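You operate a simulated robot arm through the tools that you are given. There is no shell and no other tool. Be economical: measure what you need, move in short steps, check, and stop when the job is done.

You are at the controls of a simulated two-armed robot. One attempt, no reset.

Task
Check the red stop, reset the panel and test the tower lamps once.
Fine: red stop in, try a start, twist it out; leave the line stopped. Where these are worked on the way, their far stop is far enough and under half their travel is too little: red stop.

The check looks at the end state, three seconds after you hand in, the way a careful person would. Anything else that was tipped, shoved, dropped, spilled or broken makes it a failure.

Robot
Two 7-joint arms with fingered hands on one trunk, on a base that drives. Base frame: it is fixed to the floor where the robot stands at the start and does not move with it; the origin is under the middle of the robot, x ahead of it, y to its left, z up. Lengths are in mm, angles in rad, forces in N, time in s.
The left shoulder is at the start at [20, 206, 1294], the right one opposite. With the tool pointing down near the work surface each hand reaches from about 100 to 800 mm from the robot's upright axis, wherever it stands, measured 20 degrees to its own side. Places, roughly: lamp test button [600, 100, 1200]; lamp tower [-1000, 1500, 0]; mode selector [200, 200, 1100]; reset button [500, 100, 1200]; start button [300, 200, 1200]; station selector [400, 200, 1100]. Payload 4 kg a hand.
The tool frame of a hand sits at the grasp point between the pads (the TCP): z along the fingers, y along the line on which they close. The tips reach 26 mm beyond it. The gripper opens to 132 mm. The gripper's body begins 73 mm behind the TCP. The gripper is a hand of 3 fingers: y runs from the thumb to the fingers, the wrist lies at [0, 0, -224] in the tool frame, and closing takes about 1.5 s.
Orientation is that of the tool frame in the base frame, as a unit quaternion [w, x, y, z]. With the fingers straight down and closing along the base's y, the tool's x points along the base's -x, its y along +y and its z along -z.

Tools
- The arms move only by the tool play_rows. It takes "left_motion", "right_motion" or both (then of equal length, played together; a hand with none holds still); each is one flat list of numbers, 6 for each row, row after row: the shift along the tool's x, y, z in mm, then the turn, a rotation vector about the tool's x, y, z in rad. In form: [tx, ty, tz, ax, ay, az, tx, ty, tz, ax, ay, az, ...]. A call has 1 to 8 rows; each row shifts and turns the commanded pose from where the row before left it, along the tool's axes as they then stand. "left_claw" and "right_claw" are, for a hand that has rows, the closure in counts, from 0 (fully open) to 255 (shut), set as the call begins (left out, the last holds). Each row takes 0.2 s and may step no farther than 50 mm and 0.15 rad from the row before; otherwise, or with a gripper value out of range, the whole call is refused. Where a pose cannot be reached the arm comes as near as it can. A force on the tool above 40 N (or 10 N above the force at the start of the call, whichever is more), or a blocked arm, ends the call early, and 0.2 s more pass. The fingers move at their own pace (about 72 mm/s each) and stop on an object; they squeeze with about 24 N. The grip force told is the motor's: it shows also when the fingers shut on nothing. Time passes only in rows, and 0.2 s behind the last, so rows that do not move let the fingers close. The reply holds the time, the measured pose of the TCP, the force on the tool along the base axes, the opening and the grip force, in the units named above and with some noise, with the torque about the TCP (base axes, N m) and any sound that the robot's microphone picked up.
- Cameras (640 x 400 px; columns grow to the right, rows downward): "scene" is now at [97, 43.3, 1525.8]; the picture's right is [0.18, -0.98, 0.01], its down [-0.60, -0.12, -0.79] and it looks along [0.78, 0.14, -0.61] (base axes); focal length 214 px, centre (320, 200). "left" rides on the left gripper at [-62, 3, -92] in its tool frame; the picture's right is [-0.05, -1.00, 0.00], its down [0.83, -0.04, -0.56] and it looks along [0.55, -0.03, 0.83] (tool axes); focal length 230 px, centre (320, 200). "right" rides on the right gripper at [61, 3, -92] in its tool frame; the picture's right is [-0.05, 1.00, 0.00], its down [-0.83, -0.04, -0.55] and it looks along [-0.55, -0.03, 0.83] (tool axes); focal length 230 px, centre (320, 200). There is no depth. A picture from a camera that has moved, and an enlarged one, comes with that camera's place and axes in the base frame and with its lens.
- camera(camera): a new picture of that camera. The clock stands still meanwhile.
- raise_lower(by): slides the trunk up (or, below 0, down) by that many mm; the arms and the scene camera ride with it, the base frame stays. It gives what a move gives, with no picture.
- roll_base(legs): drives the robot by 1 to 6 legs, each [ahead, left, turn to the left] in mm, mm and rad, along the robot's own axes; the way and the turn of a leg run together, so that a leg with both is an arc; at most 1500 mm and 3.142 rad a leg. The arms and the cameras ride along, it lands a little off, and it stops where it bumps. It gives what a move gives.
- curl_fingers(finger1, finger2, thumb_bend, hand): sets how far each is bent, from 0 (flat) to 1 (curled in); at 0.3 the hand is open as for a grip, at 0.7 the pads meet at the TCP. One left out holds its place. A second passes; each finger stops where it meets its share of the squeeze, and holds until it gets a number again. A gripper value or a shape takes the hand back. It gives what a move gives, with no picture; readings hold the bend of each and the force on the fingers (four entries, about 0 where the hand has none), thumb and palm.
- set_grasp(shape, hand): the hand has 3 fingers and takes this shape, open, in about a second: jaw (thumb against the fingers, like two jaws); tri (thumb and two fingers); tip (a fingertip pinch); poke (one finger out to press); point (the index stretched); flat (the hand flat); cup (the hand cupped); fist (a fist). The gripper value then closes the fingers along that shape, each until it touches; the sizes above hold for jaw. It gives what a move gives, with no picture.
- head_to(pan, tilt): turns the head with the scene camera to pan (to the left, within 1.501 rad either way) and tilt (down, from -0.506 to 1.204), counted from straight ahead of the robot. It gives what a move gives.
- inspect(camera, box): a new picture of the part [left, top, right, bottom] of that camera's present view, enlarged. The clock stands still meanwhile.
- job_done(): hands the job in; it is judged then, once.

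Go step by step. Nothing tells you exact positions but the pictures and the camera data: compare them with the known pose of the tool, close in by small moves and look again before you grip or let go. The budget is 120 turns and 100 pictures, counting those below and the enlarged ones. Unless the task says otherwise, let go and move clear before handing in, and close with one line.

The tools are called after ">>>" by a JSON object that holds its "api" and its "payload". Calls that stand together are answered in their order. play_rows: Moves the arms, as the interface text tells. Its arguments: {"type":"object","properties":{"left_motion":{"type":"array","items":{"type":"number"}},"left_claw":{"type":"number"},"right_motion":{"type":"array","items":{"type":"number"}},"right_claw":{"type":"number"}},"required":[]} The other tools are called the same way: raise_lower (by) slides the trunk up or down; set_grasp (shape, hand) gives the hand a shape; curl_fingers (finger1, finger2, thumb_bend, hand) moves the fingers one by one; roll_base (legs) drives the base; head_to (pan, tilt) turns the head that bears the scene camera; camera (camera) takes a picture; inspect (camera, box) takes an enlarged picture of a part of a camera's view; job_done () hands the job in.

At the start:

```text
time_s: 0.0
left_tool_pos: [475.8, 446.2, 1360.2]
left_tcp_rot: [0.003, -0.002, 1.0, -0.013]
left_force: [-0.1, -0.2, -0.2]
left_ft_torque: [0.0, 0.0, 0.01]
left_opening: 131.9
left_finger_force: 0.0
left_shape: jaw
left_bend: [0.3, 0.3, 0.3]
left_finger forces: [0.1, 0.0, 0.1, 0.0, 0.0, 0.1]
right_tool_pos: [404.3, -14.5, 1434.4]
right_tcp_rot: [0.003, 0.0, 1.0, -0.01]
right_force: [0.2, 0.6, -0.9]
right_ft_torque: [-0.04, -0.01, -0.03]
right_opening: 131.8
right_finger_force: 0.0
right_shape: jaw
right_bend: [0.3, 0.3, 0.3]
right_finger forces: [0.0, 0.1, 0.1, 0.0, 0.0, 0.0]
trunk travel left (down, up): [-325.0, 137.0]
robot x, y, heading: [-2.7, -0.1, -0.002]
head pan, tilt: [0.182, 0.606]
```

scene: 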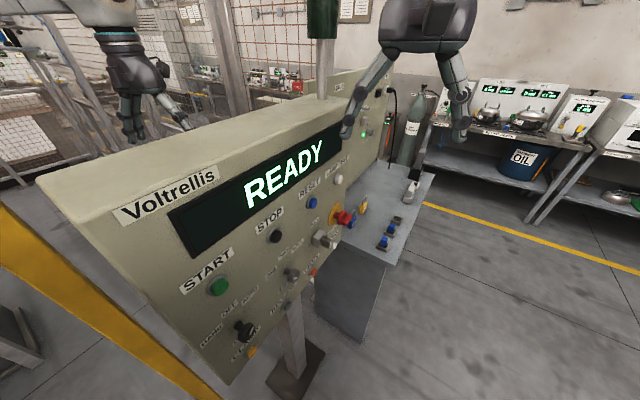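
right: 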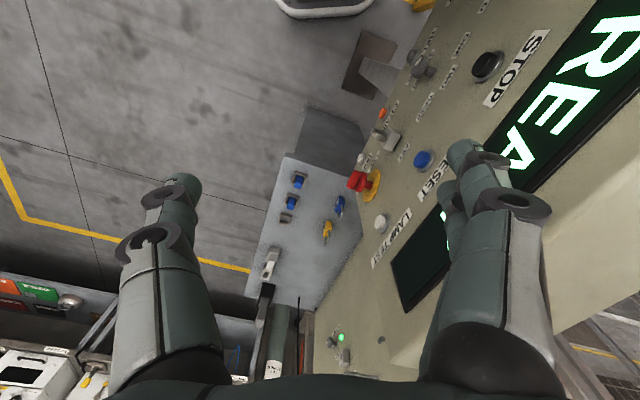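
left: 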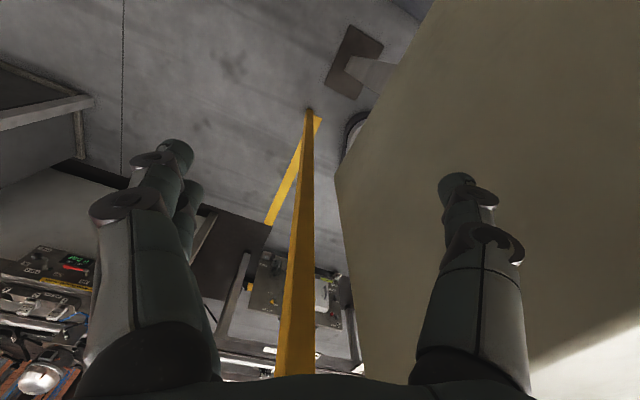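

I see a control panel with START, STOP, RESET and LAMP TEST, plus a red stop mushroom below them. I'll look closer first.

>>> {"api": "inspect", "payload": {"camera": "scene", "box": [180, 150, 420, 300]}}

>>> {"api": "inspect", "payload": {"camera": "right", "box": [320, 20, 560, 260]}}

>>> {"api": "inspect", "payload": {"camera": "scene", "box": [180, 240, 340, 380]}}

```text
2.67 times, centred on (300, 225) of scene
camera zoom: at [97.0, 43.3, 1525.8], right [0.18, -0.98, 0.01], down [-0.6, -0.12, -0.79], along [0.78, 0.14, -0.61], focal length 572 px, centre (373, 133)
```

zoom: 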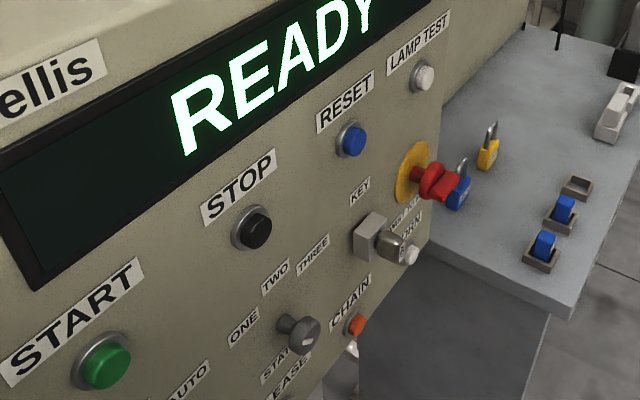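

```text
1.67 times, centred on (440, 140) of right
camera zoom: at [343.6, -10.5, 1526.6], right [0.05, 1.0, -0.02], down [0.83, -0.03, 0.56], along [0.56, -0.04, -0.83], focal length 384 px, centre (120, 300)
```

zoom: 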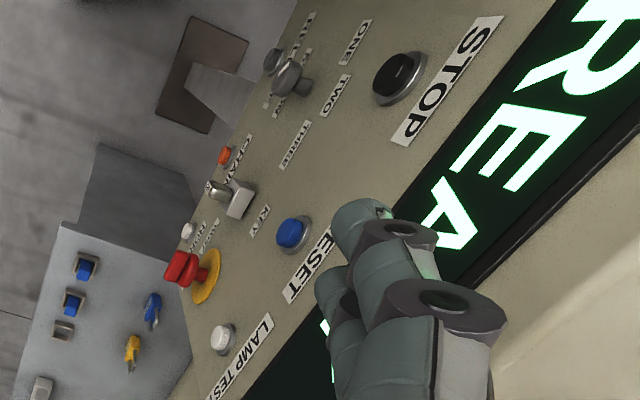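

```text
2.86 times, centred on (260, 310) of scene
camera zoom: at [97.0, 43.3, 1525.8], right [0.18, -0.98, 0.01], down [-0.6, -0.12, -0.79], along [0.78, 0.14, -0.61], focal length 613 px, centre (491, -114)
```

zoom: 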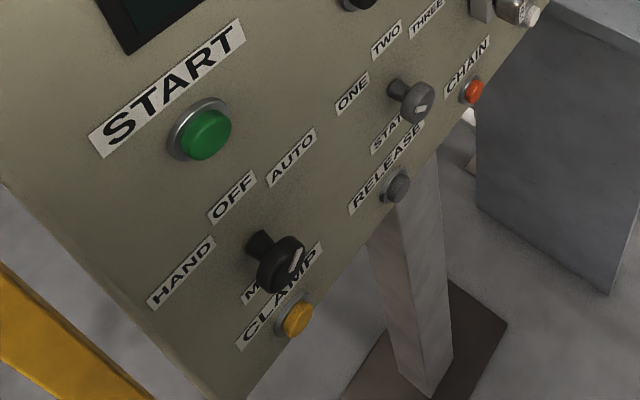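

Triangulated from the two views: red stop about [611, 57, 1059], reset [494, 131, 1205], lamp test [614, 82, 1203], start [254, 232, 1204]. The panel's pressing direction is about [0.39, 0.92, 0]. I'll swing the right hand to point at the panel, starting clear of it.

>>> {"api": "play_rows", "payload": {"right_motion": [0, 0, 0, 0, 0, 0.133, 0, 0, 0, 0, 0, 0.133, 0, 0, 0, 0, 0, 0.133, 0, -10, 0, -0.143, 0, 0, 0, 0, 0, -0.143, 0, 0, 0, 0, 0, -0.143, 0, 0, 0, 0, 0, -0.143, 0, 0, 0, 0, 0, -0.143, 0, 0]}}

>>> {"api": "play_rows", "payload": {"right_motion": [0, 0, 0, -0.143, 0, 0, 0, 0, 0, -0.143, 0, 0, 0, 0, 0, -0.143, 0, 0, 0, 0, 0, -0.143, 0, 0, 0, 0, 0, -0.143, 0, 0, 0, 0, 0, -0.141, 0, 0]}}

>>> {"api": "camera", "payload": {"camera": "scene"}}

>>> {"api": "camera", "payload": {"camera": "right"}}

```text
time_s: 1.8
left_tool_pos: [474.4, 445.6, 1359.6]
left_tcp_rot: [0.003, -0.003, 1.0, -0.014]
left_force: [0.4, 0.6, 0.1]
left_ft_torque: [0.01, 0.02, -0.02]
left_opening: 132.1
left_finger_force: 0.0
left_shape: jaw
left_bend: [0.3, 0.3, 0.3]
left_finger forces: [0.0, 0.0, 0.0, 0.0, 0.0, 0.1]
right_tool_pos: [402.6, -25.8, 1435.5]
right_tcp_rot: [0.072, 0.183, 0.921, 0.337]
right_force: [0.1, 0.4, 0.0]
right_ft_torque: [0.01, -0.01, 0.0]
right_opening: 131.8
right_finger_force: 0.1
right_shape: jaw
right_bend: [0.3, 0.3, 0.3]
right_finger forces: [0.0, 0.1, 0.0, 0.1, 0.1, 0.1]
trunk travel left (down, up): [-325.0, 137.0]
robot x, y, heading: [1.1, -1.1, -0.003]
head pan, tilt: [0.182, 0.606]
```

```text
time_s: 3.2
left_tool_pos: [476.2, 445.5, 1360.6]
left_tcp_rot: [0.002, -0.003, 1.0, -0.014]
left_force: [-0.1, -0.5, 0.0]
left_ft_torque: [0.01, 0.01, -0.03]
left_opening: 132.2
left_finger_force: 0.0
left_shape: jaw
left_bend: [0.3, 0.3, 0.3]
left_finger forces: [0.0, 0.0, 0.1, 0.0, 0.0, 0.0]
right_tool_pos: [402.0, -24.9, 1435.1]
right_tcp_rot: [0.142, 0.137, 0.698, 0.688]
right_force: [-0.1, -0.1, -0.2]
right_ft_torque: [-0.02, -0.01, 0.05]
right_opening: 132.0
right_finger_force: 0.1
right_shape: jaw
right_bend: [0.3, 0.3, 0.3]
right_finger forces: [0.0, 0.1, 0.1, 0.1, 0.0, 0.0]
trunk travel left (down, up): [-325.0, 137.0]
robot x, y, heading: [-0.2, 4.5, -0.003]
head pan, tilt: [0.182, 0.606]
```

```text
93 pictures are left
camera scene: at [97.6, 42.2, 1525.9], right [0.18, -0.98, 0.01], down [-0.6, -0.12, -0.79], along [0.78, 0.14, -0.61], focal length 214 px, centre (320, 200)
```

scene: 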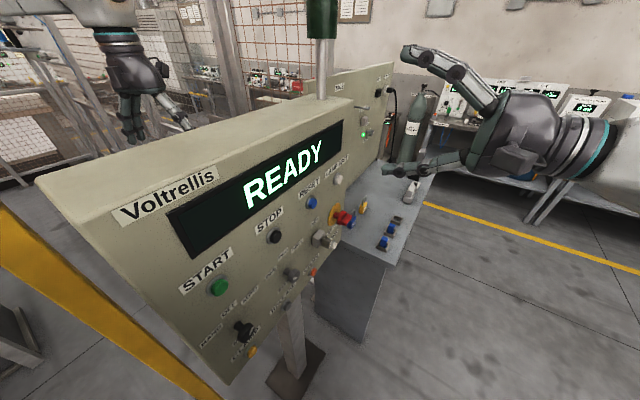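

```text
92 pictures are left
camera right: at [309.2, -86.6, 1439.1], right [0.04, 0.0, 1.0], down [0.55, -0.83, -0.03], along [0.83, 0.55, -0.03], focal length 230 px, centre (320, 200)
```

right: 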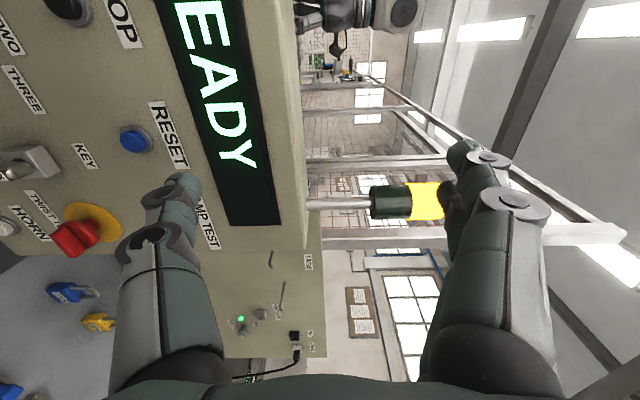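

The hand now points squarely at the panel. I'll set the poke shape and look at the red stop and at the finger.

>>> {"api": "set_grasp", "payload": {"hand": "right", "shape": "poke"}}

>>> {"api": "camera", "payload": {"camera": "right"}}

>>> {"api": "inspect", "payload": {"camera": "right", "box": [0, 100, 200, 300]}}

>>> {"api": "inspect", "payload": {"camera": "scene", "box": [280, 160, 380, 280]}}

```text
time_s: 4.1
left_tool_pos: [475.6, 446.0, 1359.4]
left_tcp_rot: [0.002, -0.003, 1.0, -0.014]
left_force: [0.9, 0.0, -0.2]
left_ft_torque: [0.03, 0.0, 0.05]
left_opening: 132.0
left_finger_force: 0.0
left_shape: jaw
left_bend: [0.3, 0.3, 0.3]
left_finger forces: [0.0, 0.0, 0.0, 0.0, 0.0, 0.1]
right_tool_pos: [401.1, -25.4, 1435.9]
right_tcp_rot: [0.142, 0.137, 0.699, 0.687]
right_force: [0.5, 0.0, -0.3]
right_ft_torque: [0.02, -0.02, 0.03]
right_opening: 0.0
right_finger_force: 0.0
right_shape: poke
right_bend: [1.0, 1.0, 0.45]
right_finger forces: [0.1, 0.0, 0.0, 0.1, 0.0, 0.0]
trunk travel left (down, up): [-325.0, 137.0]
robot x, y, heading: [0.5, 3.3, -0.003]
head pan, tilt: [0.182, 0.606]
```

```text
91 pictures are left
camera right: at [309.3, -86.6, 1439.3], right [0.04, 0.0, 1.0], down [0.55, -0.83, -0.03], along [0.83, 0.55, -0.04], focal length 230 px, centre (320, 200)
```

right: 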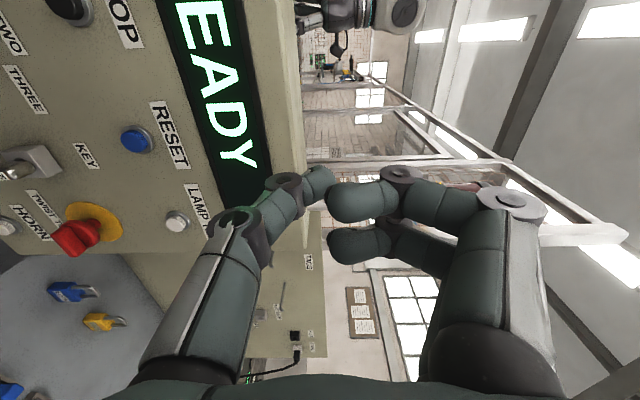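

```text
2.00 times, centred on (100, 200) of right
camera zoom: at [309.3, -86.6, 1439.3], right [0.04, 0.0, 1.0], down [0.55, -0.83, -0.03], along [0.83, 0.55, -0.04], focal length 460 px, centre (760, 200)
```

zoom: 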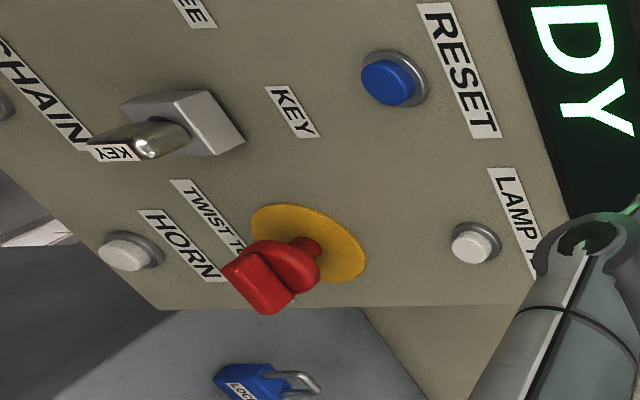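

```text
3.33 times, centred on (330, 220) of scene
camera zoom: at [97.5, 42.2, 1525.9], right [0.18, -0.98, 0.01], down [-0.6, -0.12, -0.79], along [0.78, 0.14, -0.61], focal length 715 px, centre (287, 133)
```

zoom: 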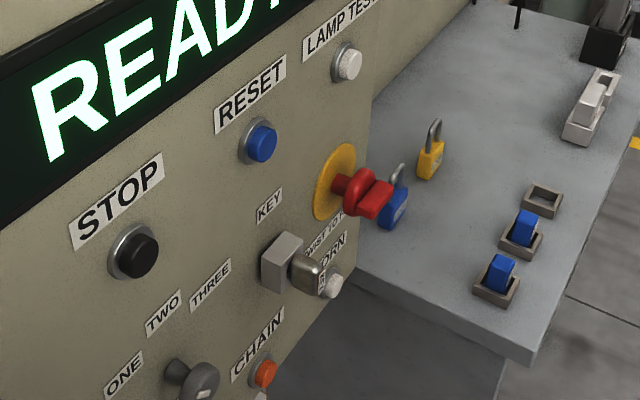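

The red stop has a finned head on a stem, labelled "twist to release". I'll shut the jaw into a blunt pusher and move down in front of the red stop, about 90 mm short of it.

>>> {"api": "set_grasp", "payload": {"hand": "right", "shape": "jaw"}}

>>> {"api": "play_rows", "payload": {"right_motion": [0, -44, 0, 0, 0, 0, 0, -44, 0, 0, 0, 0, -10, -44, 0, 0, 0, 0, -20, -40, 5, 0, 0, 0, -20, -40, 10, 0, 0, 0, -20, -40, 10, 0, 0, 0, -20, -40, 10, 0, 0, 0, -20, -35, 10, 0, 0, 0], "right_claw": 255}}

>>> {"api": "play_rows", "payload": {"right_motion": [-18, -17, 8, 0, 0, 0, -18, -17, 8, 0, 0, 0, -16, -16, 7, 0, 0, 0]}}

>>> {"api": "camera", "payload": {"camera": "scene"}}

>>> {"api": "camera", "payload": {"camera": "right"}}

```text
time_s: 5.0
left_tool_pos: [474.6, 445.9, 1359.7]
left_tcp_rot: [0.003, -0.002, 1.0, -0.014]
left_force: [0.5, -0.1, 0.1]
left_ft_torque: [-0.03, -0.01, 0.04]
left_opening: 132.0
left_finger_force: 0.0
left_shape: jaw
left_bend: [0.3, 0.3, 0.3]
left_finger forces: [0.1, 0.1, 0.0, 0.0, 0.0, 0.0]
right_tool_pos: [400.5, -25.3, 1434.7]
right_tcp_rot: [0.142, 0.137, 0.699, 0.687]
right_force: [-0.2, -0.2, -0.1]
right_ft_torque: [0.01, 0.0, -0.03]
right_opening: 131.8
right_finger_force: 0.1
right_shape: jaw
right_bend: [0.3, 0.3, 0.3]
right_finger forces: [0.0, 0.0, 0.1, 0.0, 0.0, 0.1]
trunk travel left (down, up): [-325.0, 137.0]
robot x, y, heading: [-0.3, 0.3, 0.001]
head pan, tilt: [0.182, 0.606]
```

```text
time_s: 6.8
left_tool_pos: [475.4, 445.6, 1359.0]
left_tcp_rot: [0.002, -0.003, 1.0, -0.015]
left_force: [0.3, 0.6, 0.2]
left_ft_torque: [0.0, 0.01, -0.03]
left_opening: 131.9
left_finger_force: 0.0
left_shape: jaw
left_bend: [0.3, 0.3, 0.3]
left_finger forces: [0.1, 0.0, 0.0, 0.0, 0.1, 0.0]
right_tool_pos: [520.2, -31.5, 1107.9]
right_tcp_rot: [0.142, 0.137, 0.699, 0.687]
right_force: [1.0, 0.4, 0.8]
right_ft_torque: [-0.02, 0.01, 0.02]
right_opening: 0.0
right_finger_force: 23.8
right_shape: jaw
right_bend: [0.63, 0.63, 0.66]
right_finger forces: [0.0, 0.0, 0.0, 0.0, 0.0, 0.1]
trunk travel left (down, up): [-325.0, 137.0]
robot x, y, heading: [-2.0, -1.4, 0.003]
head pan, tilt: [0.182, 0.606]
```

```text
time_s: 7.6
left_tool_pos: [476.2, 446.8, 1359.1]
left_tcp_rot: [0.003, -0.003, 1.0, -0.015]
left_force: [-0.2, 0.3, 0.5]
left_ft_torque: [0.01, -0.02, 0.0]
left_opening: 132.0
left_finger_force: 0.1
left_shape: jaw
left_bend: [0.3, 0.3, 0.3]
left_finger forces: [0.0, 0.0, 0.0, 0.0, 0.0, 0.0]
right_tool_pos: [578.3, -31.1, 1059.4]
right_tcp_rot: [0.142, 0.137, 0.699, 0.687]
right_force: [1.0, 0.0, 0.4]
right_ft_torque: [-0.02, -0.02, 0.02]
right_opening: 0.0
right_finger_force: 23.6
right_shape: jaw
right_bend: [0.63, 0.63, 0.66]
right_finger forces: [0.1, 0.0, 0.0, 0.1, 0.0, 0.0]
trunk travel left (down, up): [-325.0, 137.0]
robot x, y, heading: [0.8, -3.2, 0.0]
head pan, tilt: [0.182, 0.606]
```

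```text
88 pictures are left
camera scene: at [97.7, 41.9, 1525.8], right [0.18, -0.98, 0.01], down [-0.6, -0.12, -0.79], along [0.78, 0.14, -0.61], focal length 214 px, centre (320, 200)
```

scene: 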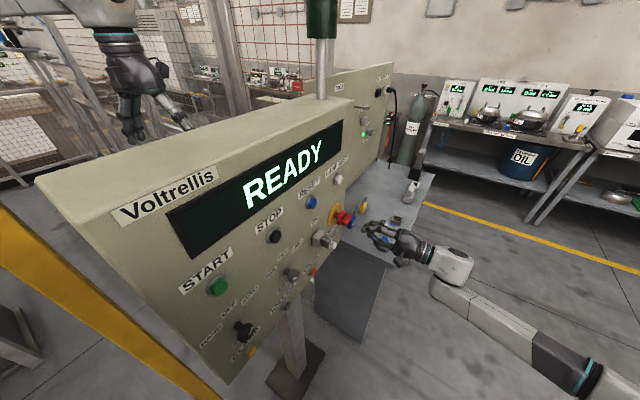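

```text
87 pictures are left
camera right: at [485.6, -93.2, 1062.1], right [0.04, 0.0, 1.0], down [0.55, -0.83, -0.03], along [0.83, 0.55, -0.03], focal length 230 px, centre (320, 200)
```

right: 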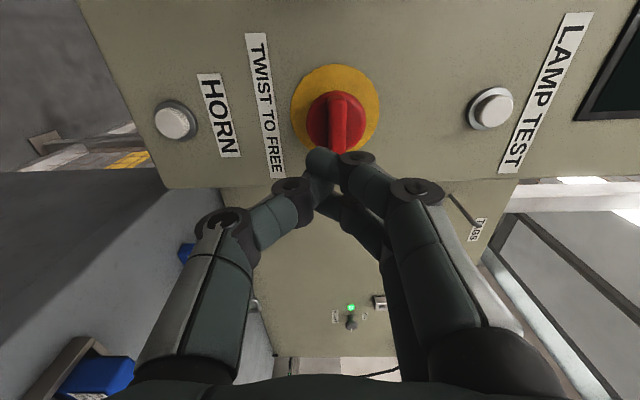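

The hand lines up with the horizontal red fin. I'll advance 40 mm and look again before pressing.

>>> {"api": "play_rows", "payload": {"right_motion": [6, 0, 20, 0, 0, 0, 0, 0, 20, 0, 0, 0]}}

>>> {"api": "inspect", "payload": {"camera": "right", "box": [220, 20, 460, 220]}}

>>> {"api": "inspect", "payload": {"camera": "scene", "box": [310, 170, 430, 270]}}

```text
time_s: 8.2
left_tool_pos: [476.7, 446.3, 1360.7]
left_tcp_rot: [0.003, -0.002, 1.0, -0.015]
left_force: [-0.1, 0.5, 0.6]
left_ft_torque: [-0.01, -0.02, 0.0]
left_opening: 131.9
left_finger_force: 0.0
left_shape: jaw
left_bend: [0.3, 0.3, 0.3]
left_finger forces: [0.1, 0.1, 0.1, 0.1, 0.0, 0.0]
right_tool_pos: [587.6, 6.8, 1057.7]
right_tcp_rot: [0.142, 0.137, 0.7, 0.687]
right_force: [0.0, -1.0, -0.6]
right_ft_torque: [-0.01, 0.04, 0.0]
right_opening: 0.1
right_finger_force: 24.5
right_shape: jaw
right_bend: [0.63, 0.63, 0.66]
right_finger forces: [0.0, 0.0, 0.0, 0.0, 0.0, 0.2]
trunk travel left (down, up): [-325.0, 137.0]
robot x, y, heading: [3.8, -6.5, 0.002]
head pan, tilt: [0.182, 0.606]
```

```text
2.00 times, centred on (340, 120) of right
camera zoom: at [495.5, -54.4, 1061.9], right [0.04, 0.0, 1.0], down [0.55, -0.83, -0.03], along [0.83, 0.55, -0.04], focal length 460 px, centre (280, 360)
```

zoom: 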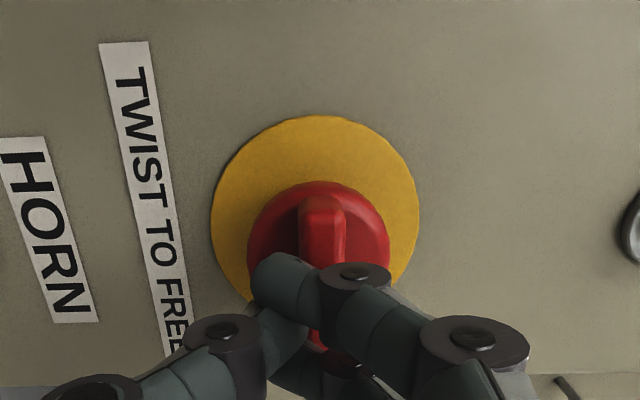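

```text
4.00 times, centred on (370, 220) of scene
camera zoom: at [97.7, 42.0, 1525.9], right [0.18, -0.98, 0.01], down [-0.6, -0.12, -0.79], along [0.78, 0.14, -0.61], focal length 858 px, centre (120, 120)
```

zoom: 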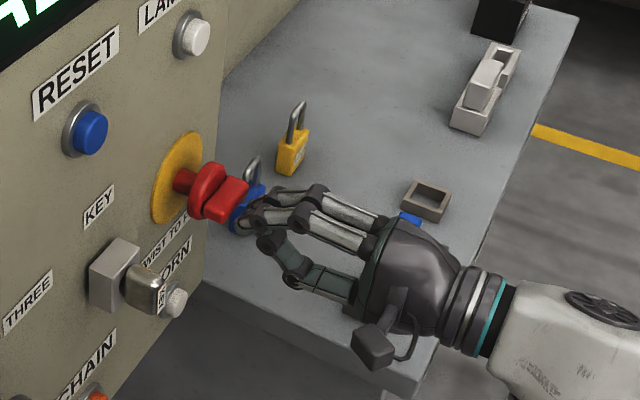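

Tips sit a bit low and right of the fin's centre. I'll correct by 5 mm and 9 mm, then push in with small steps.

>>> {"api": "play_rows", "payload": {"right_motion": [5, 9, 0, 0, 0, 0, 0, 0, 5, 0, 0, 0, 0, 0, 5, 0, 0, 0, 0, 0, 4, 0, 0, 0, 0, 0, 4, 0, 0, 0]}}

>>> {"api": "inspect", "payload": {"camera": "right", "box": [220, 20, 460, 220]}}

>>> {"api": "inspect", "payload": {"camera": "scene", "box": [310, 170, 430, 270]}}

```text
time_s: 9.4
left_tool_pos: [475.8, 446.9, 1359.7]
left_tcp_rot: [0.002, -0.001, 1.0, -0.015]
left_force: [-0.1, 0.4, -0.3]
left_ft_torque: [0.02, 0.04, -0.02]
left_opening: 132.0
left_finger_force: 0.2
left_shape: jaw
left_bend: [0.3, 0.3, 0.3]
left_finger forces: [0.0, 0.0, 0.0, 0.0, 0.0, 0.0]
right_tool_pos: [589.7, 24.4, 1065.1]
right_tcp_rot: [0.143, 0.138, 0.699, 0.687]
right_force: [-11.9, -17.7, 1.9]
right_ft_torque: [0.01, 0.03, 0.15]
right_opening: 0.0
right_finger_force: 24.5
right_shape: jaw
right_bend: [0.65, 0.64, 0.67]
right_finger forces: [0.0, 0.1, 0.1, 0.0, 0.0, 0.1]
trunk travel left (down, up): [-325.0, 137.0]
robot x, y, heading: [-0.2, -1.9, -0.0]
head pan, tilt: [0.182, 0.606]
```

```text
2.00 times, centred on (340, 120) of right
camera zoom: at [498.4, -37.4, 1070.3], right [0.04, 0.0, 1.0], down [0.55, -0.84, -0.03], along [0.83, 0.55, -0.04], focal length 460 px, centre (280, 360)
```

zoom: 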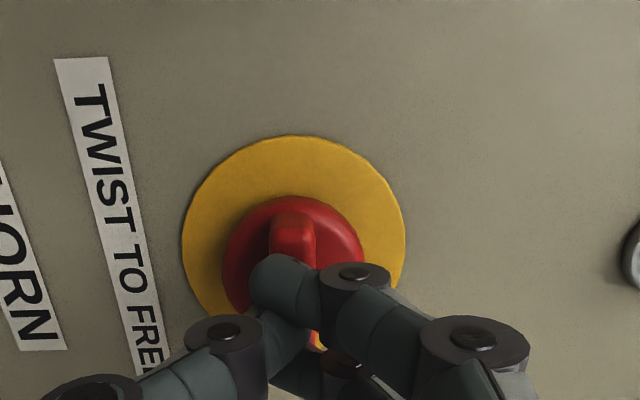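

```text
4.00 times, centred on (370, 220) of scene
camera zoom: at [97.1, 41.7, 1526.0], right [0.18, -0.98, 0.01], down [-0.6, -0.12, -0.79], along [0.78, 0.14, -0.61], focal length 858 px, centre (120, 120)
```

zoom: 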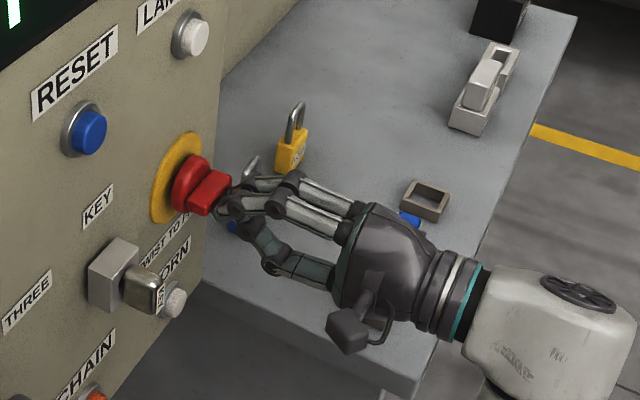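

The head is going in at about 21 N. I'll keep pushing to its stop.

>>> {"api": "play_rows", "payload": {"right_motion": [0, 0, 4, 0, 0, 0, 0, 0, 4, 0, 0, 0, 0, 0, 4, 0, 0, 0]}}

>>> {"api": "camera", "payload": {"camera": "scene"}}

>>> {"api": "inspect", "payload": {"camera": "scene", "box": [310, 170, 430, 270]}}

```text
time_s: 9.9
left_tool_pos: [475.2, 445.8, 1360.7]
left_tcp_rot: [0.003, -0.005, 1.0, -0.018]
left_force: [-0.4, -0.3, 0.4]
left_ft_torque: [0.03, -0.01, 0.01]
left_opening: 132.2
left_finger_force: 0.1
left_shape: jaw
left_bend: [0.3, 0.3, 0.3]
left_finger forces: [0.0, 0.0, 0.0, 0.0, 0.0, 0.0]
right_tool_pos: [594.3, 25.4, 1061.2]
right_tcp_rot: [0.141, 0.14, 0.701, 0.685]
right_force: [-10.7, -18.2, 0.6]
right_ft_torque: [0.08, -0.03, 0.11]
right_opening: 0.2
right_finger_force: 24.6
right_shape: jaw
right_bend: [0.66, 0.66, 0.73]
right_finger forces: [0.0, 0.0, 0.0, 0.0, 47.3, 0.0]
trunk travel left (down, up): [-325.0, 137.0]
robot x, y, heading: [-0.1, 4.7, 0.004]
head pan, tilt: [0.182, 0.606]
stopped in row 2 (right hand): the force on the tool passed its limit at 46 N (the readings are from after the stop); the commanded pose is now the measured one
```

```text
82 pictures are left
camera scene: at [98.7, 39.2, 1525.9], right [0.18, -0.98, 0.01], down [-0.6, -0.11, -0.79], along [0.78, 0.14, -0.61], focal length 214 px, centre (320, 200)
```

scene: 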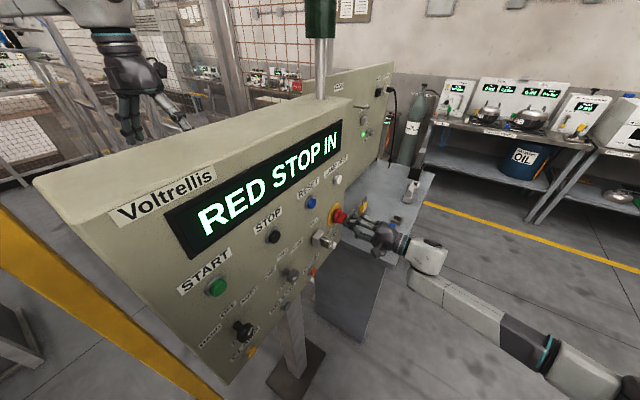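

```text
4.00 times, centred on (370, 220) of scene
camera zoom: at [98.7, 39.2, 1525.9], right [0.18, -0.98, 0.01], down [-0.6, -0.11, -0.79], along [0.78, 0.14, -0.61], focal length 858 px, centre (120, 120)
```

zoom: 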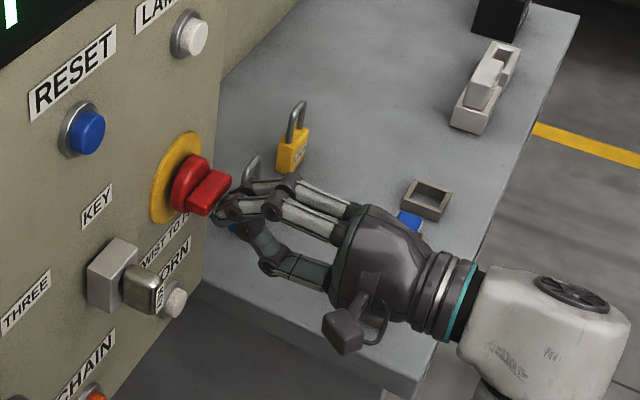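

The display shows RED STOP IN. I'll retract, then carry the hand along the panel towards START at [254, 232, 1204].

>>> {"api": "play_rows", "payload": {"right_motion": [0, 0, -40, 0, 0, 0, 0, 0, -33, 0, 0, 0, 20, 40, 0, 0, 0, 0, 30, 40, 0, 0, 0, 0, 30, 40, 0, 0, 0, 0, 40, 23, 0, 0, 0, 0, 40, 0, 0, 0, 0, 0, 40, 0, 0, 0, 0, 0]}}

>>> {"api": "play_rows", "payload": {"right_motion": [40, 0, 0, 0, 0, 0, 40, 0, 0, 0, 0, 0, 40, 0, 0, 0, 0, 0, 40, 0, 0, 0, 0, 0, 34, 0, 0, 0, 0, 0]}}

>>> {"api": "camera", "payload": {"camera": "scene"}}

>>> {"api": "camera", "payload": {"camera": "right"}}

```text
time_s: 11.7
left_tool_pos: [477.5, 445.2, 1359.3]
left_tcp_rot: [0.003, -0.003, 1.0, -0.017]
left_force: [-0.4, -0.3, -0.2]
left_ft_torque: [-0.02, 0.03, 0.01]
left_opening: 131.9
left_finger_force: 0.0
left_shape: jaw
left_bend: [0.3, 0.3, 0.3]
left_finger forces: [0.0, 0.0, 0.1, 0.1, 0.0, 0.0]
right_tool_pos: [381.8, 39.2, 1202.8]
right_tcp_rot: [0.142, 0.14, 0.701, 0.685]
right_force: [0.8, 0.0, 0.2]
right_ft_torque: [-0.01, -0.01, -0.02]
right_opening: 0.0
right_finger_force: 24.1
right_shape: jaw
right_bend: [0.66, 0.66, 0.68]
right_finger forces: [0.0, 0.1, 0.0, 0.0, 0.0, 0.0]
trunk travel left (down, up): [-325.0, 137.0]
robot x, y, heading: [-2.5, -0.6, -0.002]
head pan, tilt: [0.182, 0.606]
```

```text
time_s: 12.9
left_tool_pos: [475.7, 444.9, 1358.9]
left_tcp_rot: [0.002, -0.004, 1.0, -0.017]
left_force: [-0.2, -0.5, -0.2]
left_ft_torque: [0.0, -0.01, -0.01]
left_opening: 131.9
left_finger_force: 0.0
left_shape: jaw
left_bend: [0.3, 0.3, 0.3]
left_finger forces: [0.0, 0.0, 0.1, 0.0, 0.1, 0.0]
right_tool_pos: [269.4, 103.9, 1187.5]
right_tcp_rot: [0.143, 0.14, 0.7, 0.686]
right_force: [0.2, -0.1, 0.4]
right_ft_torque: [0.0, -0.01, 0.01]
right_opening: 0.0
right_finger_force: 23.8
right_shape: jaw
right_bend: [0.66, 0.66, 0.68]
right_finger forces: [0.0, 0.0, 0.0, 0.0, 0.0, 0.1]
right hand out of reach, approached as far as the arm can: row 3, 4, 5
trunk travel left (down, up): [-325.0, 137.0]
robot x, y, heading: [-1.8, -0.0, 0.003]
head pan, tilt: [0.182, 0.606]
```

```text
80 pictures are left
camera scene: at [97.5, 40.6, 1526.0], right [0.18, -0.98, 0.01], down [-0.6, -0.12, -0.79], along [0.78, 0.14, -0.61], focal length 214 px, centre (320, 200)
```

scene: 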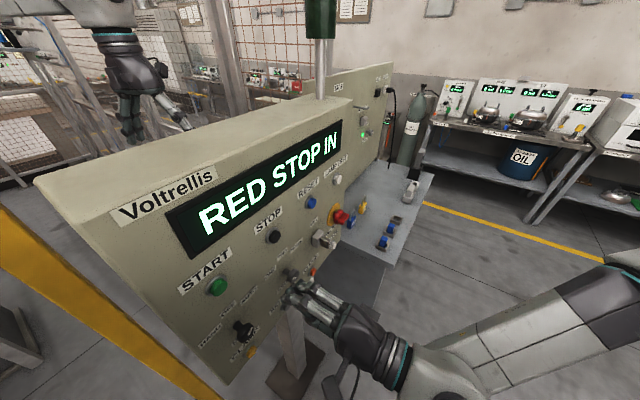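

```text
79 pictures are left
camera right: at [177.2, 42.5, 1190.4], right [0.05, 0.0, 1.0], down [0.55, -0.84, -0.03], along [0.84, 0.55, -0.04], focal length 230 px, centre (320, 200)
```

right: 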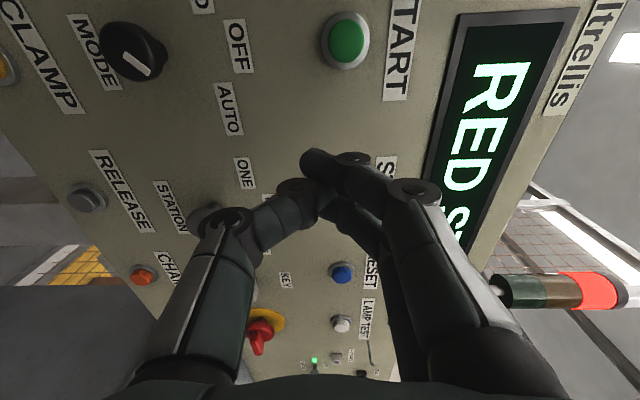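

The arm is near its inner limit short of START, though moving forward should ease it. I'll advance 40 mm and see what it reaches.

>>> {"api": "play_rows", "payload": {"right_motion": [0, 0, 20, 0, 0, 0, 0, 0, 20, 0, 0, 0, 0, 0, 10, 0, 0, 0]}}

>>> {"api": "camera", "payload": {"camera": "right"}}

```text
time_s: 13.7
left_tool_pos: [476.6, 445.7, 1360.1]
left_tcp_rot: [0.003, -0.003, 1.0, -0.018]
left_force: [-0.8, 0.3, -0.7]
left_ft_torque: [0.01, 0.01, -0.01]
left_opening: 132.2
left_finger_force: 0.0
left_shape: jaw
left_bend: [0.3, 0.3, 0.3]
left_finger forces: [0.0, 0.0, 0.0, 0.0, 0.1, 0.0]
right_tool_pos: [288.0, 150.2, 1185.4]
right_tcp_rot: [0.142, 0.139, 0.701, 0.685]
right_force: [-0.3, 0.4, 0.6]
right_ft_torque: [-0.02, 0.01, 0.04]
right_opening: 0.0
right_finger_force: 24.1
right_shape: jaw
right_bend: [0.66, 0.66, 0.68]
right_finger forces: [0.0, 0.1, 0.0, 0.0, 0.1, 0.0]
trunk travel left (down, up): [-325.0, 137.0]
robot x, y, heading: [0.3, 4.5, -0.002]
head pan, tilt: [0.182, 0.606]
```

```text
78 pictures are left
camera right: at [196.0, 88.1, 1189.6], right [0.05, 0.0, 1.0], down [0.55, -0.84, -0.02], along [0.84, 0.55, -0.04], focal length 230 px, centre (320, 200)
```

right: 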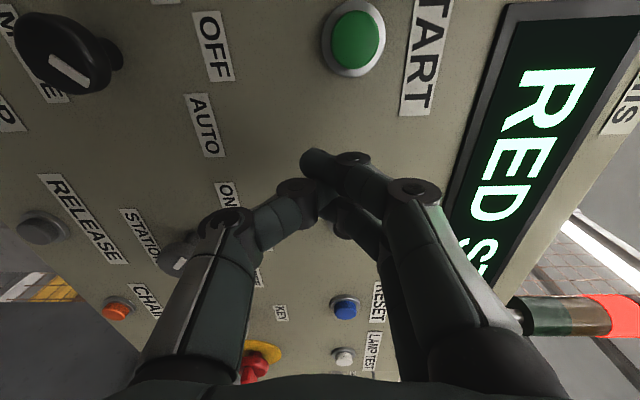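

Lateral reach is limited by the wrist nearing the body. I'll yaw the tool about 0.42 rad, so it points along +y, which keeps the wrist farther out, then check.

>>> {"api": "play_rows", "payload": {"right_motion": [0, 0, -15, 0, 0, 0, 0, 0, 0, 0, 0.14, 0, 0, 0, 0, 0, 0.14, 0, 0, 0, 0, 0, 0.14, 0]}}

>>> {"api": "camera", "payload": {"camera": "right"}}

```text
time_s: 14.7
left_tool_pos: [476.7, 445.3, 1358.9]
left_tcp_rot: [0.003, -0.002, 1.0, -0.017]
left_force: [0.2, -1.0, -0.3]
left_ft_torque: [-0.01, -0.01, 0.01]
left_opening: 131.7
left_finger_force: 0.1
left_shape: jaw
left_bend: [0.3, 0.3, 0.3]
left_finger forces: [0.0, 0.1, 0.0, 0.0, 0.0, 0.0]
right_tool_pos: [281.6, 135.5, 1185.9]
right_tcp_rot: [-0.007, -0.007, 0.715, 0.7]
right_force: [0.3, 1.4, 1.3]
right_ft_torque: [-0.03, -0.02, 0.0]
right_opening: 0.1
right_finger_force: 23.8
right_shape: jaw
right_bend: [0.66, 0.66, 0.68]
right_finger forces: [0.1, 0.0, 0.0, 0.1, 0.1, 0.0]
trunk travel left (down, up): [-325.0, 137.0]
robot x, y, heading: [0.1, -1.4, 0.002]
head pan, tilt: [0.182, 0.606]
```

```text
77 pictures are left
camera right: at [223.3, 42.1, 1190.9], right [0.05, 0.02, 1.0], down [0.84, -0.54, -0.03], along [0.54, 0.84, -0.05], focal length 230 px, centre (320, 200)
```

right: 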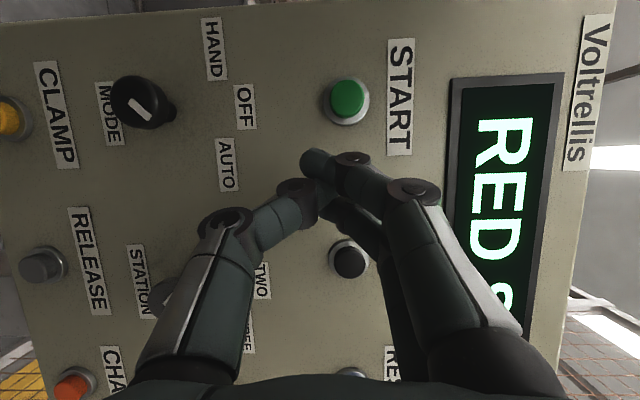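

From this view START computes to [255, 232, 1205]. I'll line up with it.

>>> {"api": "play_rows", "payload": {"right_motion": [14, 10, 0, 0, 0, 0, 13, 9, 0, 0, 0, 0, 0, 0, 20, 0, 0, 0]}}

>>> {"api": "inspect", "payload": {"camera": "right", "box": [220, 40, 460, 240]}}

```text
time_s: 15.5
left_tool_pos: [476.0, 444.8, 1359.4]
left_tcp_rot: [0.002, -0.002, 1.0, -0.016]
left_force: [0.4, -0.6, -0.4]
left_ft_torque: [-0.01, -0.03, -0.03]
left_opening: 132.1
left_finger_force: 0.0
left_shape: jaw
left_bend: [0.3, 0.3, 0.3]
left_finger forces: [0.1, 0.1, 0.0, 0.0, 0.0, 0.0]
right_tool_pos: [254.3, 155.8, 1203.0]
right_tcp_rot: [-0.007, -0.006, 0.715, 0.699]
right_force: [-0.2, 0.0, 0.0]
right_ft_torque: [-0.04, 0.0, 0.01]
right_opening: 0.0
right_finger_force: 24.0
right_shape: jaw
right_bend: [0.66, 0.66, 0.68]
right_finger forces: [0.1, 0.0, 0.0, 0.0, 0.0, 0.0]
trunk travel left (down, up): [-325.0, 137.0]
robot x, y, heading: [0.8, -2.4, 0.001]
head pan, tilt: [0.182, 0.606]
```

```text
2.00 times, centred on (340, 140) of right
camera zoom: at [195.8, 62.4, 1208.5], right [0.05, 0.02, 1.0], down [0.84, -0.54, -0.03], along [0.54, 0.84, -0.05], focal length 460 px, centre (280, 320)
```

zoom: 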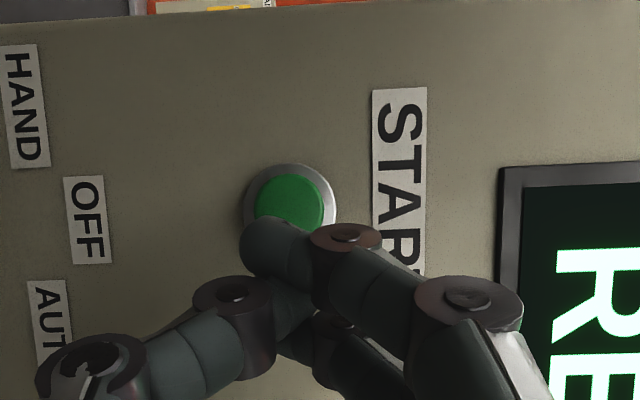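

Aligned well. I'll press START now with small steps.

>>> {"api": "play_rows", "payload": {"right_motion": [0, 2, 20, 0, 0, 0, 0, 0, 10, 0, 0, 0, 0, 0, 5, 0, 0, 0, 0, 0, 5, 0, 0, 0, 0, 0, 4, 0, 0, 0, 0, 0, 4, 0, 0, 0, 0, 0, 4, 0, 0, 0]}}

>>> {"api": "inspect", "payload": {"camera": "right", "box": [220, 40, 460, 240]}}

>>> {"api": "camera", "payload": {"camera": "scene"}}

```text
time_s: 17.1
left_tool_pos: [475.8, 446.6, 1360.0]
left_tcp_rot: [0.003, -0.004, 1.0, -0.018]
left_force: [0.3, -0.2, 1.4]
left_ft_torque: [0.0, 0.0, 0.0]
left_opening: 131.9
left_finger_force: 0.0
left_shape: jaw
left_bend: [0.3, 0.3, 0.3]
left_finger forces: [0.1, 0.0, 0.1, 0.0, 0.1, 0.0]
right_tool_pos: [254.4, 207.4, 1204.9]
right_tcp_rot: [-0.007, -0.005, 0.715, 0.699]
right_force: [-2.8, -29.6, -5.7]
right_ft_torque: [-0.06, -0.02, -0.13]
right_opening: 0.0
right_finger_force: 24.2
right_shape: jaw
right_bend: [0.66, 0.69, 0.73]
right_finger forces: [0.0, 0.0, 0.1, 0.0, 48.8, 0.1]
trunk travel left (down, up): [-325.0, 137.0]
robot x, y, heading: [-2.6, 1.3, -0.005]
head pan, tilt: [0.182, 0.606]
heard: click
```

```text
2.00 times, centred on (340, 140) of right
camera zoom: at [195.8, 113.4, 1209.1], right [0.05, 0.02, 1.0], down [0.84, -0.54, -0.03], along [0.54, 0.84, -0.05], focal length 460 px, centre (280, 320)
```

zoom: 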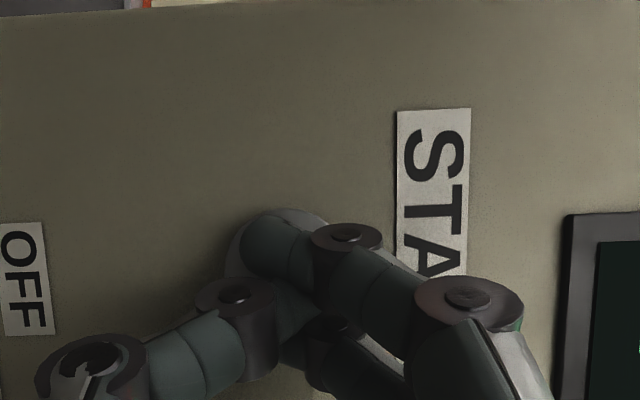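

```text
74 pictures are left
camera scene: at [97.7, 39.9, 1526.0], right [0.18, -0.98, 0.01], down [-0.6, -0.11, -0.79], along [0.78, 0.14, -0.61], focal length 214 px, centre (320, 200)
```

scene: 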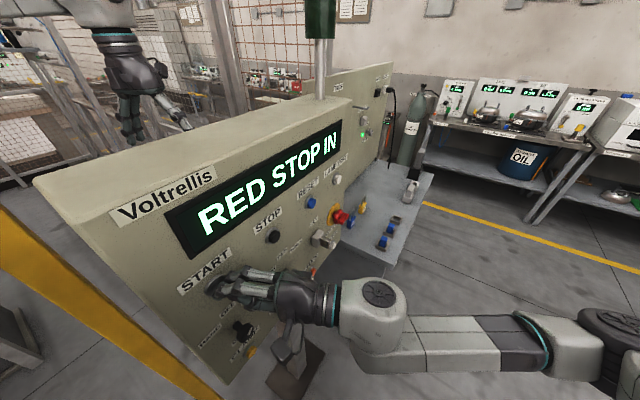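

A click was heard and the display still says RED STOP IN, so the start was refused. I'll back off, square the tool up again and return to the red stop.

>>> {"api": "play_rows", "payload": {"right_motion": [0, 0, -40, 0, 0, 0, 0, 0, -45, 0, 0, 0, -20, 0, -15, 0, -0.14, 0, 0, 0, 0, 0, -0.14, 0, 0, 0, 0, 0, -0.14, 0, -45, 0, 0, 0, 0, 0, -45, 0, 0, 0, 0, 0, -45, 0, 0, 0, 0, 0]}}

>>> {"api": "play_rows", "payload": {"right_motion": [-45, 0, 0, 0, 0, 0, -45, 0, 0, 0, 0, 0, -45, -30, 0, 0, 0, 0, -35, -35, 0, 0, 0, 0, -30, -40, 0, 0, 0, 0, 0, -35, 0, 0, 0, 0], "right_claw": 0}}

>>> {"api": "camera", "payload": {"camera": "right"}}

```text
time_s: 18.9
left_tool_pos: [476.2, 446.6, 1359.5]
left_tcp_rot: [0.003, -0.003, 1.0, -0.016]
left_force: [0.0, 0.3, 0.7]
left_ft_torque: [-0.02, -0.03, 0.01]
left_opening: 131.8
left_finger_force: 0.1
left_shape: jaw
left_bend: [0.3, 0.3, 0.3]
left_finger forces: [0.1, 0.0, 0.1, 0.0, 0.0, 0.0]
right_tool_pos: [403.9, 53.8, 1202.5]
right_tcp_rot: [0.143, 0.14, 0.7, 0.685]
right_force: [1.1, 1.0, -0.2]
right_ft_torque: [-0.03, -0.02, -0.01]
right_opening: 0.1
right_finger_force: 24.1
right_shape: jaw
right_bend: [0.66, 0.67, 0.68]
right_finger forces: [0.0, 0.1, 0.1, 0.0, 0.0, 0.0]
right hand out of reach, approached as far as the arm can: row 5
trunk travel left (down, up): [-325.0, 137.0]
robot x, y, heading: [-1.7, -5.7, -0.001]
head pan, tilt: [0.182, 0.606]
```

```text
refused: row 3 steps farther than a row can; nothing moved
```

```text
73 pictures are left
camera right: at [311.4, -7.0, 1207.7], right [0.05, 0.0, 1.0], down [0.55, -0.84, -0.02], along [0.84, 0.55, -0.04], focal length 230 px, centre (320, 200)
```

right: 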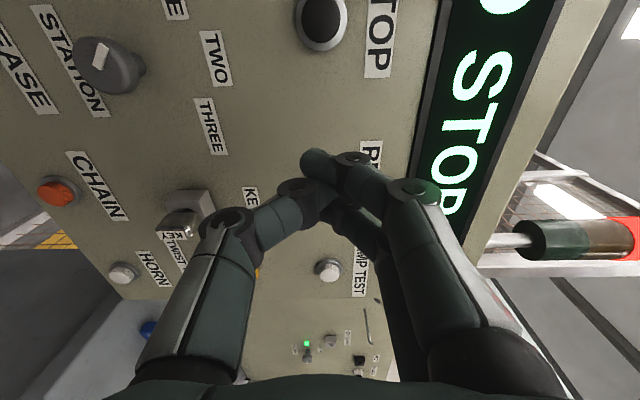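

>>> {"api": "play_rows", "payload": {"right_motion": [-45, 0, -10, 0, 0, 0, -45, 0, 0, 0, 0, 0, -45, 0, 0, 0, 0, 0, -30, -35, 0, 0, 0, 0, -20, -40, 0, 0, 0, 0, 0, -40, 0, 0, 0, 0, 0, -25, 0, 0, 0, 0], "right_claw": 0}}

>>> {"api": "camera", "payload": {"camera": "right"}}

```text
time_s: 20.5
left_tool_pos: [477.5, 446.2, 1359.5]
left_tcp_rot: [0.003, -0.004, 1.0, -0.017]
left_force: [0.1, -0.8, -0.2]
left_ft_torque: [0.02, 0.02, 0.0]
left_opening: 132.4
left_finger_force: 0.1
left_shape: jaw
left_bend: [0.3, 0.3, 0.3]
left_finger forces: [0.1, 0.0, 0.0, 0.0, 0.0, 0.0]
right_tool_pos: [573.4, -29.6, 1068.4]
right_tcp_rot: [0.143, 0.139, 0.701, 0.685]
right_force: [0.5, -0.6, 0.1]
right_ft_torque: [-0.04, 0.01, 0.03]
right_opening: 131.9
right_finger_force: 0.0
right_shape: jaw
right_bend: [0.3, 0.3, 0.3]
right_finger forces: [0.1, 0.0, 0.0, 0.0, 0.1, 0.0]
trunk travel left (down, up): [-325.0, 137.0]
robot x, y, heading: [-0.4, -1.8, 0.002]
head pan, tilt: [0.182, 0.606]
```

```text
72 pictures are left
camera right: at [480.6, -90.9, 1073.4], right [0.05, 0.0, 1.0], down [0.55, -0.84, -0.02], along [0.84, 0.55, -0.04], focal length 230 px, centre (320, 200)
```

right: 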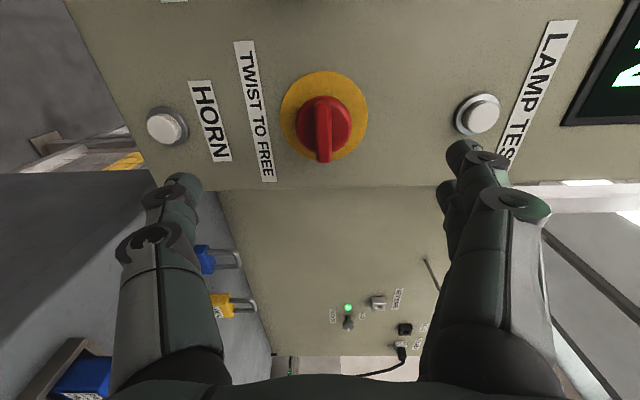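

The jaw straddles the horizontal red fin and is well centred. I'll advance so the fingertips are over the fin.

>>> {"api": "play_rows", "payload": {"right_motion": [3, 2, 20, 0, 0, 0, 0, 0, 20, 0, 0, 0, 0, 0, 15, 0, 0, 0, 0, 0, 12, 0, 0, 0]}}

>>> {"api": "camera", "payload": {"camera": "right"}}

>>> {"api": "inspect", "payload": {"camera": "scene", "box": [310, 170, 430, 270]}}

```text
time_s: 21.5
left_tool_pos: [475.5, 445.5, 1360.0]
left_tcp_rot: [0.003, -0.002, 1.0, -0.017]
left_force: [-0.3, -0.7, 0.1]
left_ft_torque: [0.0, -0.01, 0.0]
left_opening: 132.1
left_finger_force: 0.1
left_shape: jaw
left_bend: [0.3, 0.3, 0.3]
left_finger forces: [0.0, 0.0, 0.0, 0.0, 0.1, 0.0]
right_tool_pos: [593.6, 32.6, 1068.9]
right_tcp_rot: [0.142, 0.14, 0.7, 0.686]
right_force: [-0.1, 0.0, -0.3]
right_ft_torque: [0.04, 0.0, 0.01]
right_opening: 131.9
right_finger_force: 0.1
right_shape: jaw
right_bend: [0.3, 0.3, 0.3]
right_finger forces: [0.0, 0.0, 0.0, 0.1, 0.1, 0.0]
trunk travel left (down, up): [-325.0, 137.0]
robot x, y, heading: [-0.0, 0.3, -0.001]
head pan, tilt: [0.182, 0.606]
```

```text
71 pictures are left
camera right: at [502.0, -27.9, 1072.2], right [0.05, 0.0, 1.0], down [0.55, -0.84, -0.03], along [0.84, 0.55, -0.04], focal length 230 px, centre (320, 200)
```

right: 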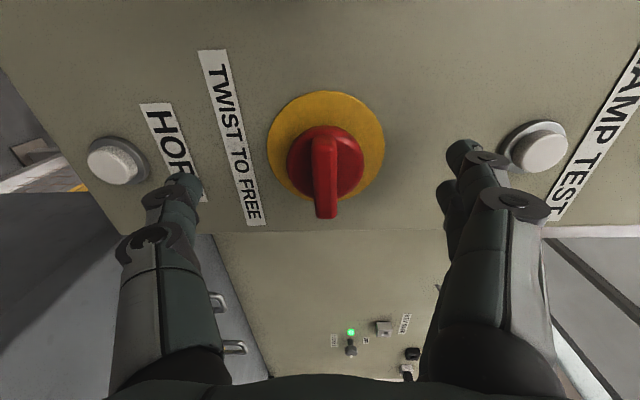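

```text
4.00 times, centred on (370, 220) of scene
camera zoom: at [98.0, 40.3, 1525.9], right [0.18, -0.98, 0.01], down [-0.6, -0.11, -0.79], along [0.78, 0.14, -0.61], focal length 858 px, centre (120, 120)
```

zoom: 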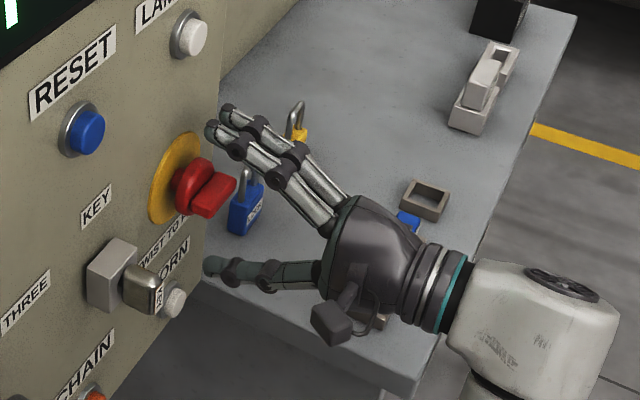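

The open fingers straddle the fin without touching HORN or LAMP TEST. I'll close on the fin.

>>> {"api": "play_rows", "payload": {"right_motion": [0, 0, 0, 0, 0, 0, 0, 0, 0, 0, 0, 0, 0, 0, 0, 0, 0, 0, 0, 0, 0, 0, 0, 0, 0, 0, 0, 0, 0, 0, 0, 0, 0, 0, 0, 0, 0, 0, 0, 0, 0, 0], "right_claw": 255}}

>>> {"api": "camera", "payload": {"camera": "right"}}

>>> {"api": "inspect", "payload": {"camera": "scene", "box": [310, 170, 430, 270]}}

```text
time_s: 23.1
left_tool_pos: [476.6, 446.7, 1359.7]
left_tcp_rot: [0.003, -0.004, 1.0, -0.017]
left_force: [0.2, 0.1, 0.2]
left_ft_torque: [0.0, 0.03, 0.03]
left_opening: 132.3
left_finger_force: 0.1
left_shape: jaw
left_bend: [0.3, 0.3, 0.3]
left_finger forces: [0.1, 0.1, 0.0, 0.1, 0.0, 0.1]
right_tool_pos: [593.7, 33.2, 1067.6]
right_tcp_rot: [0.142, 0.139, 0.7, 0.686]
right_force: [1.0, 2.5, 1.5]
right_ft_torque: [0.05, 0.0, -0.01]
right_opening: 7.9
right_finger_force: 24.1
right_shape: jaw
right_bend: [0.72, 0.72, 0.7]
right_finger forces: [10.9, 10.8, 0.1, 0.0, 20.8, 0.0]
trunk travel left (down, up): [-325.0, 137.0]
robot x, y, heading: [-3.0, 0.5, -0.001]
head pan, tilt: [0.182, 0.606]
```

```text
69 pictures are left
camera right: at [502.0, -27.7, 1072.5], right [0.05, 0.0, 1.0], down [0.55, -0.84, -0.03], along [0.84, 0.55, -0.04], focal length 230 px, centre (320, 200)
```

right: 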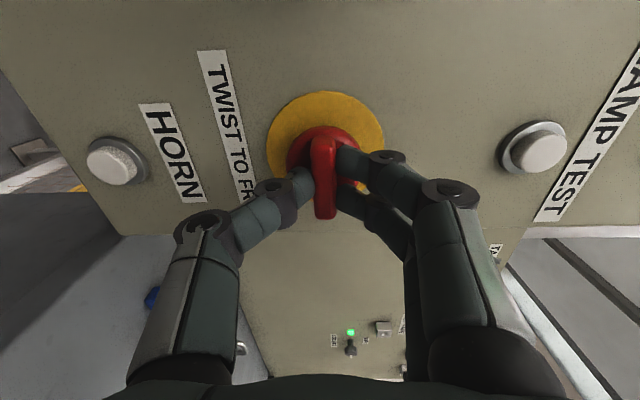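

```text
4.00 times, centred on (370, 220) of scene
camera zoom: at [98.1, 40.4, 1525.9], right [0.18, -0.98, 0.01], down [-0.6, -0.12, -0.79], along [0.78, 0.14, -0.61], focal length 858 px, centre (120, 120)
```

zoom: 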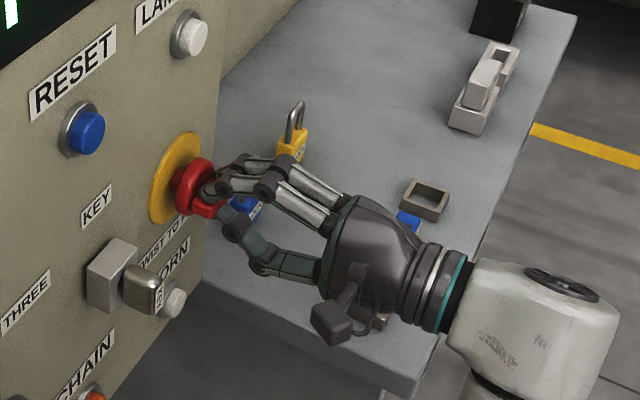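

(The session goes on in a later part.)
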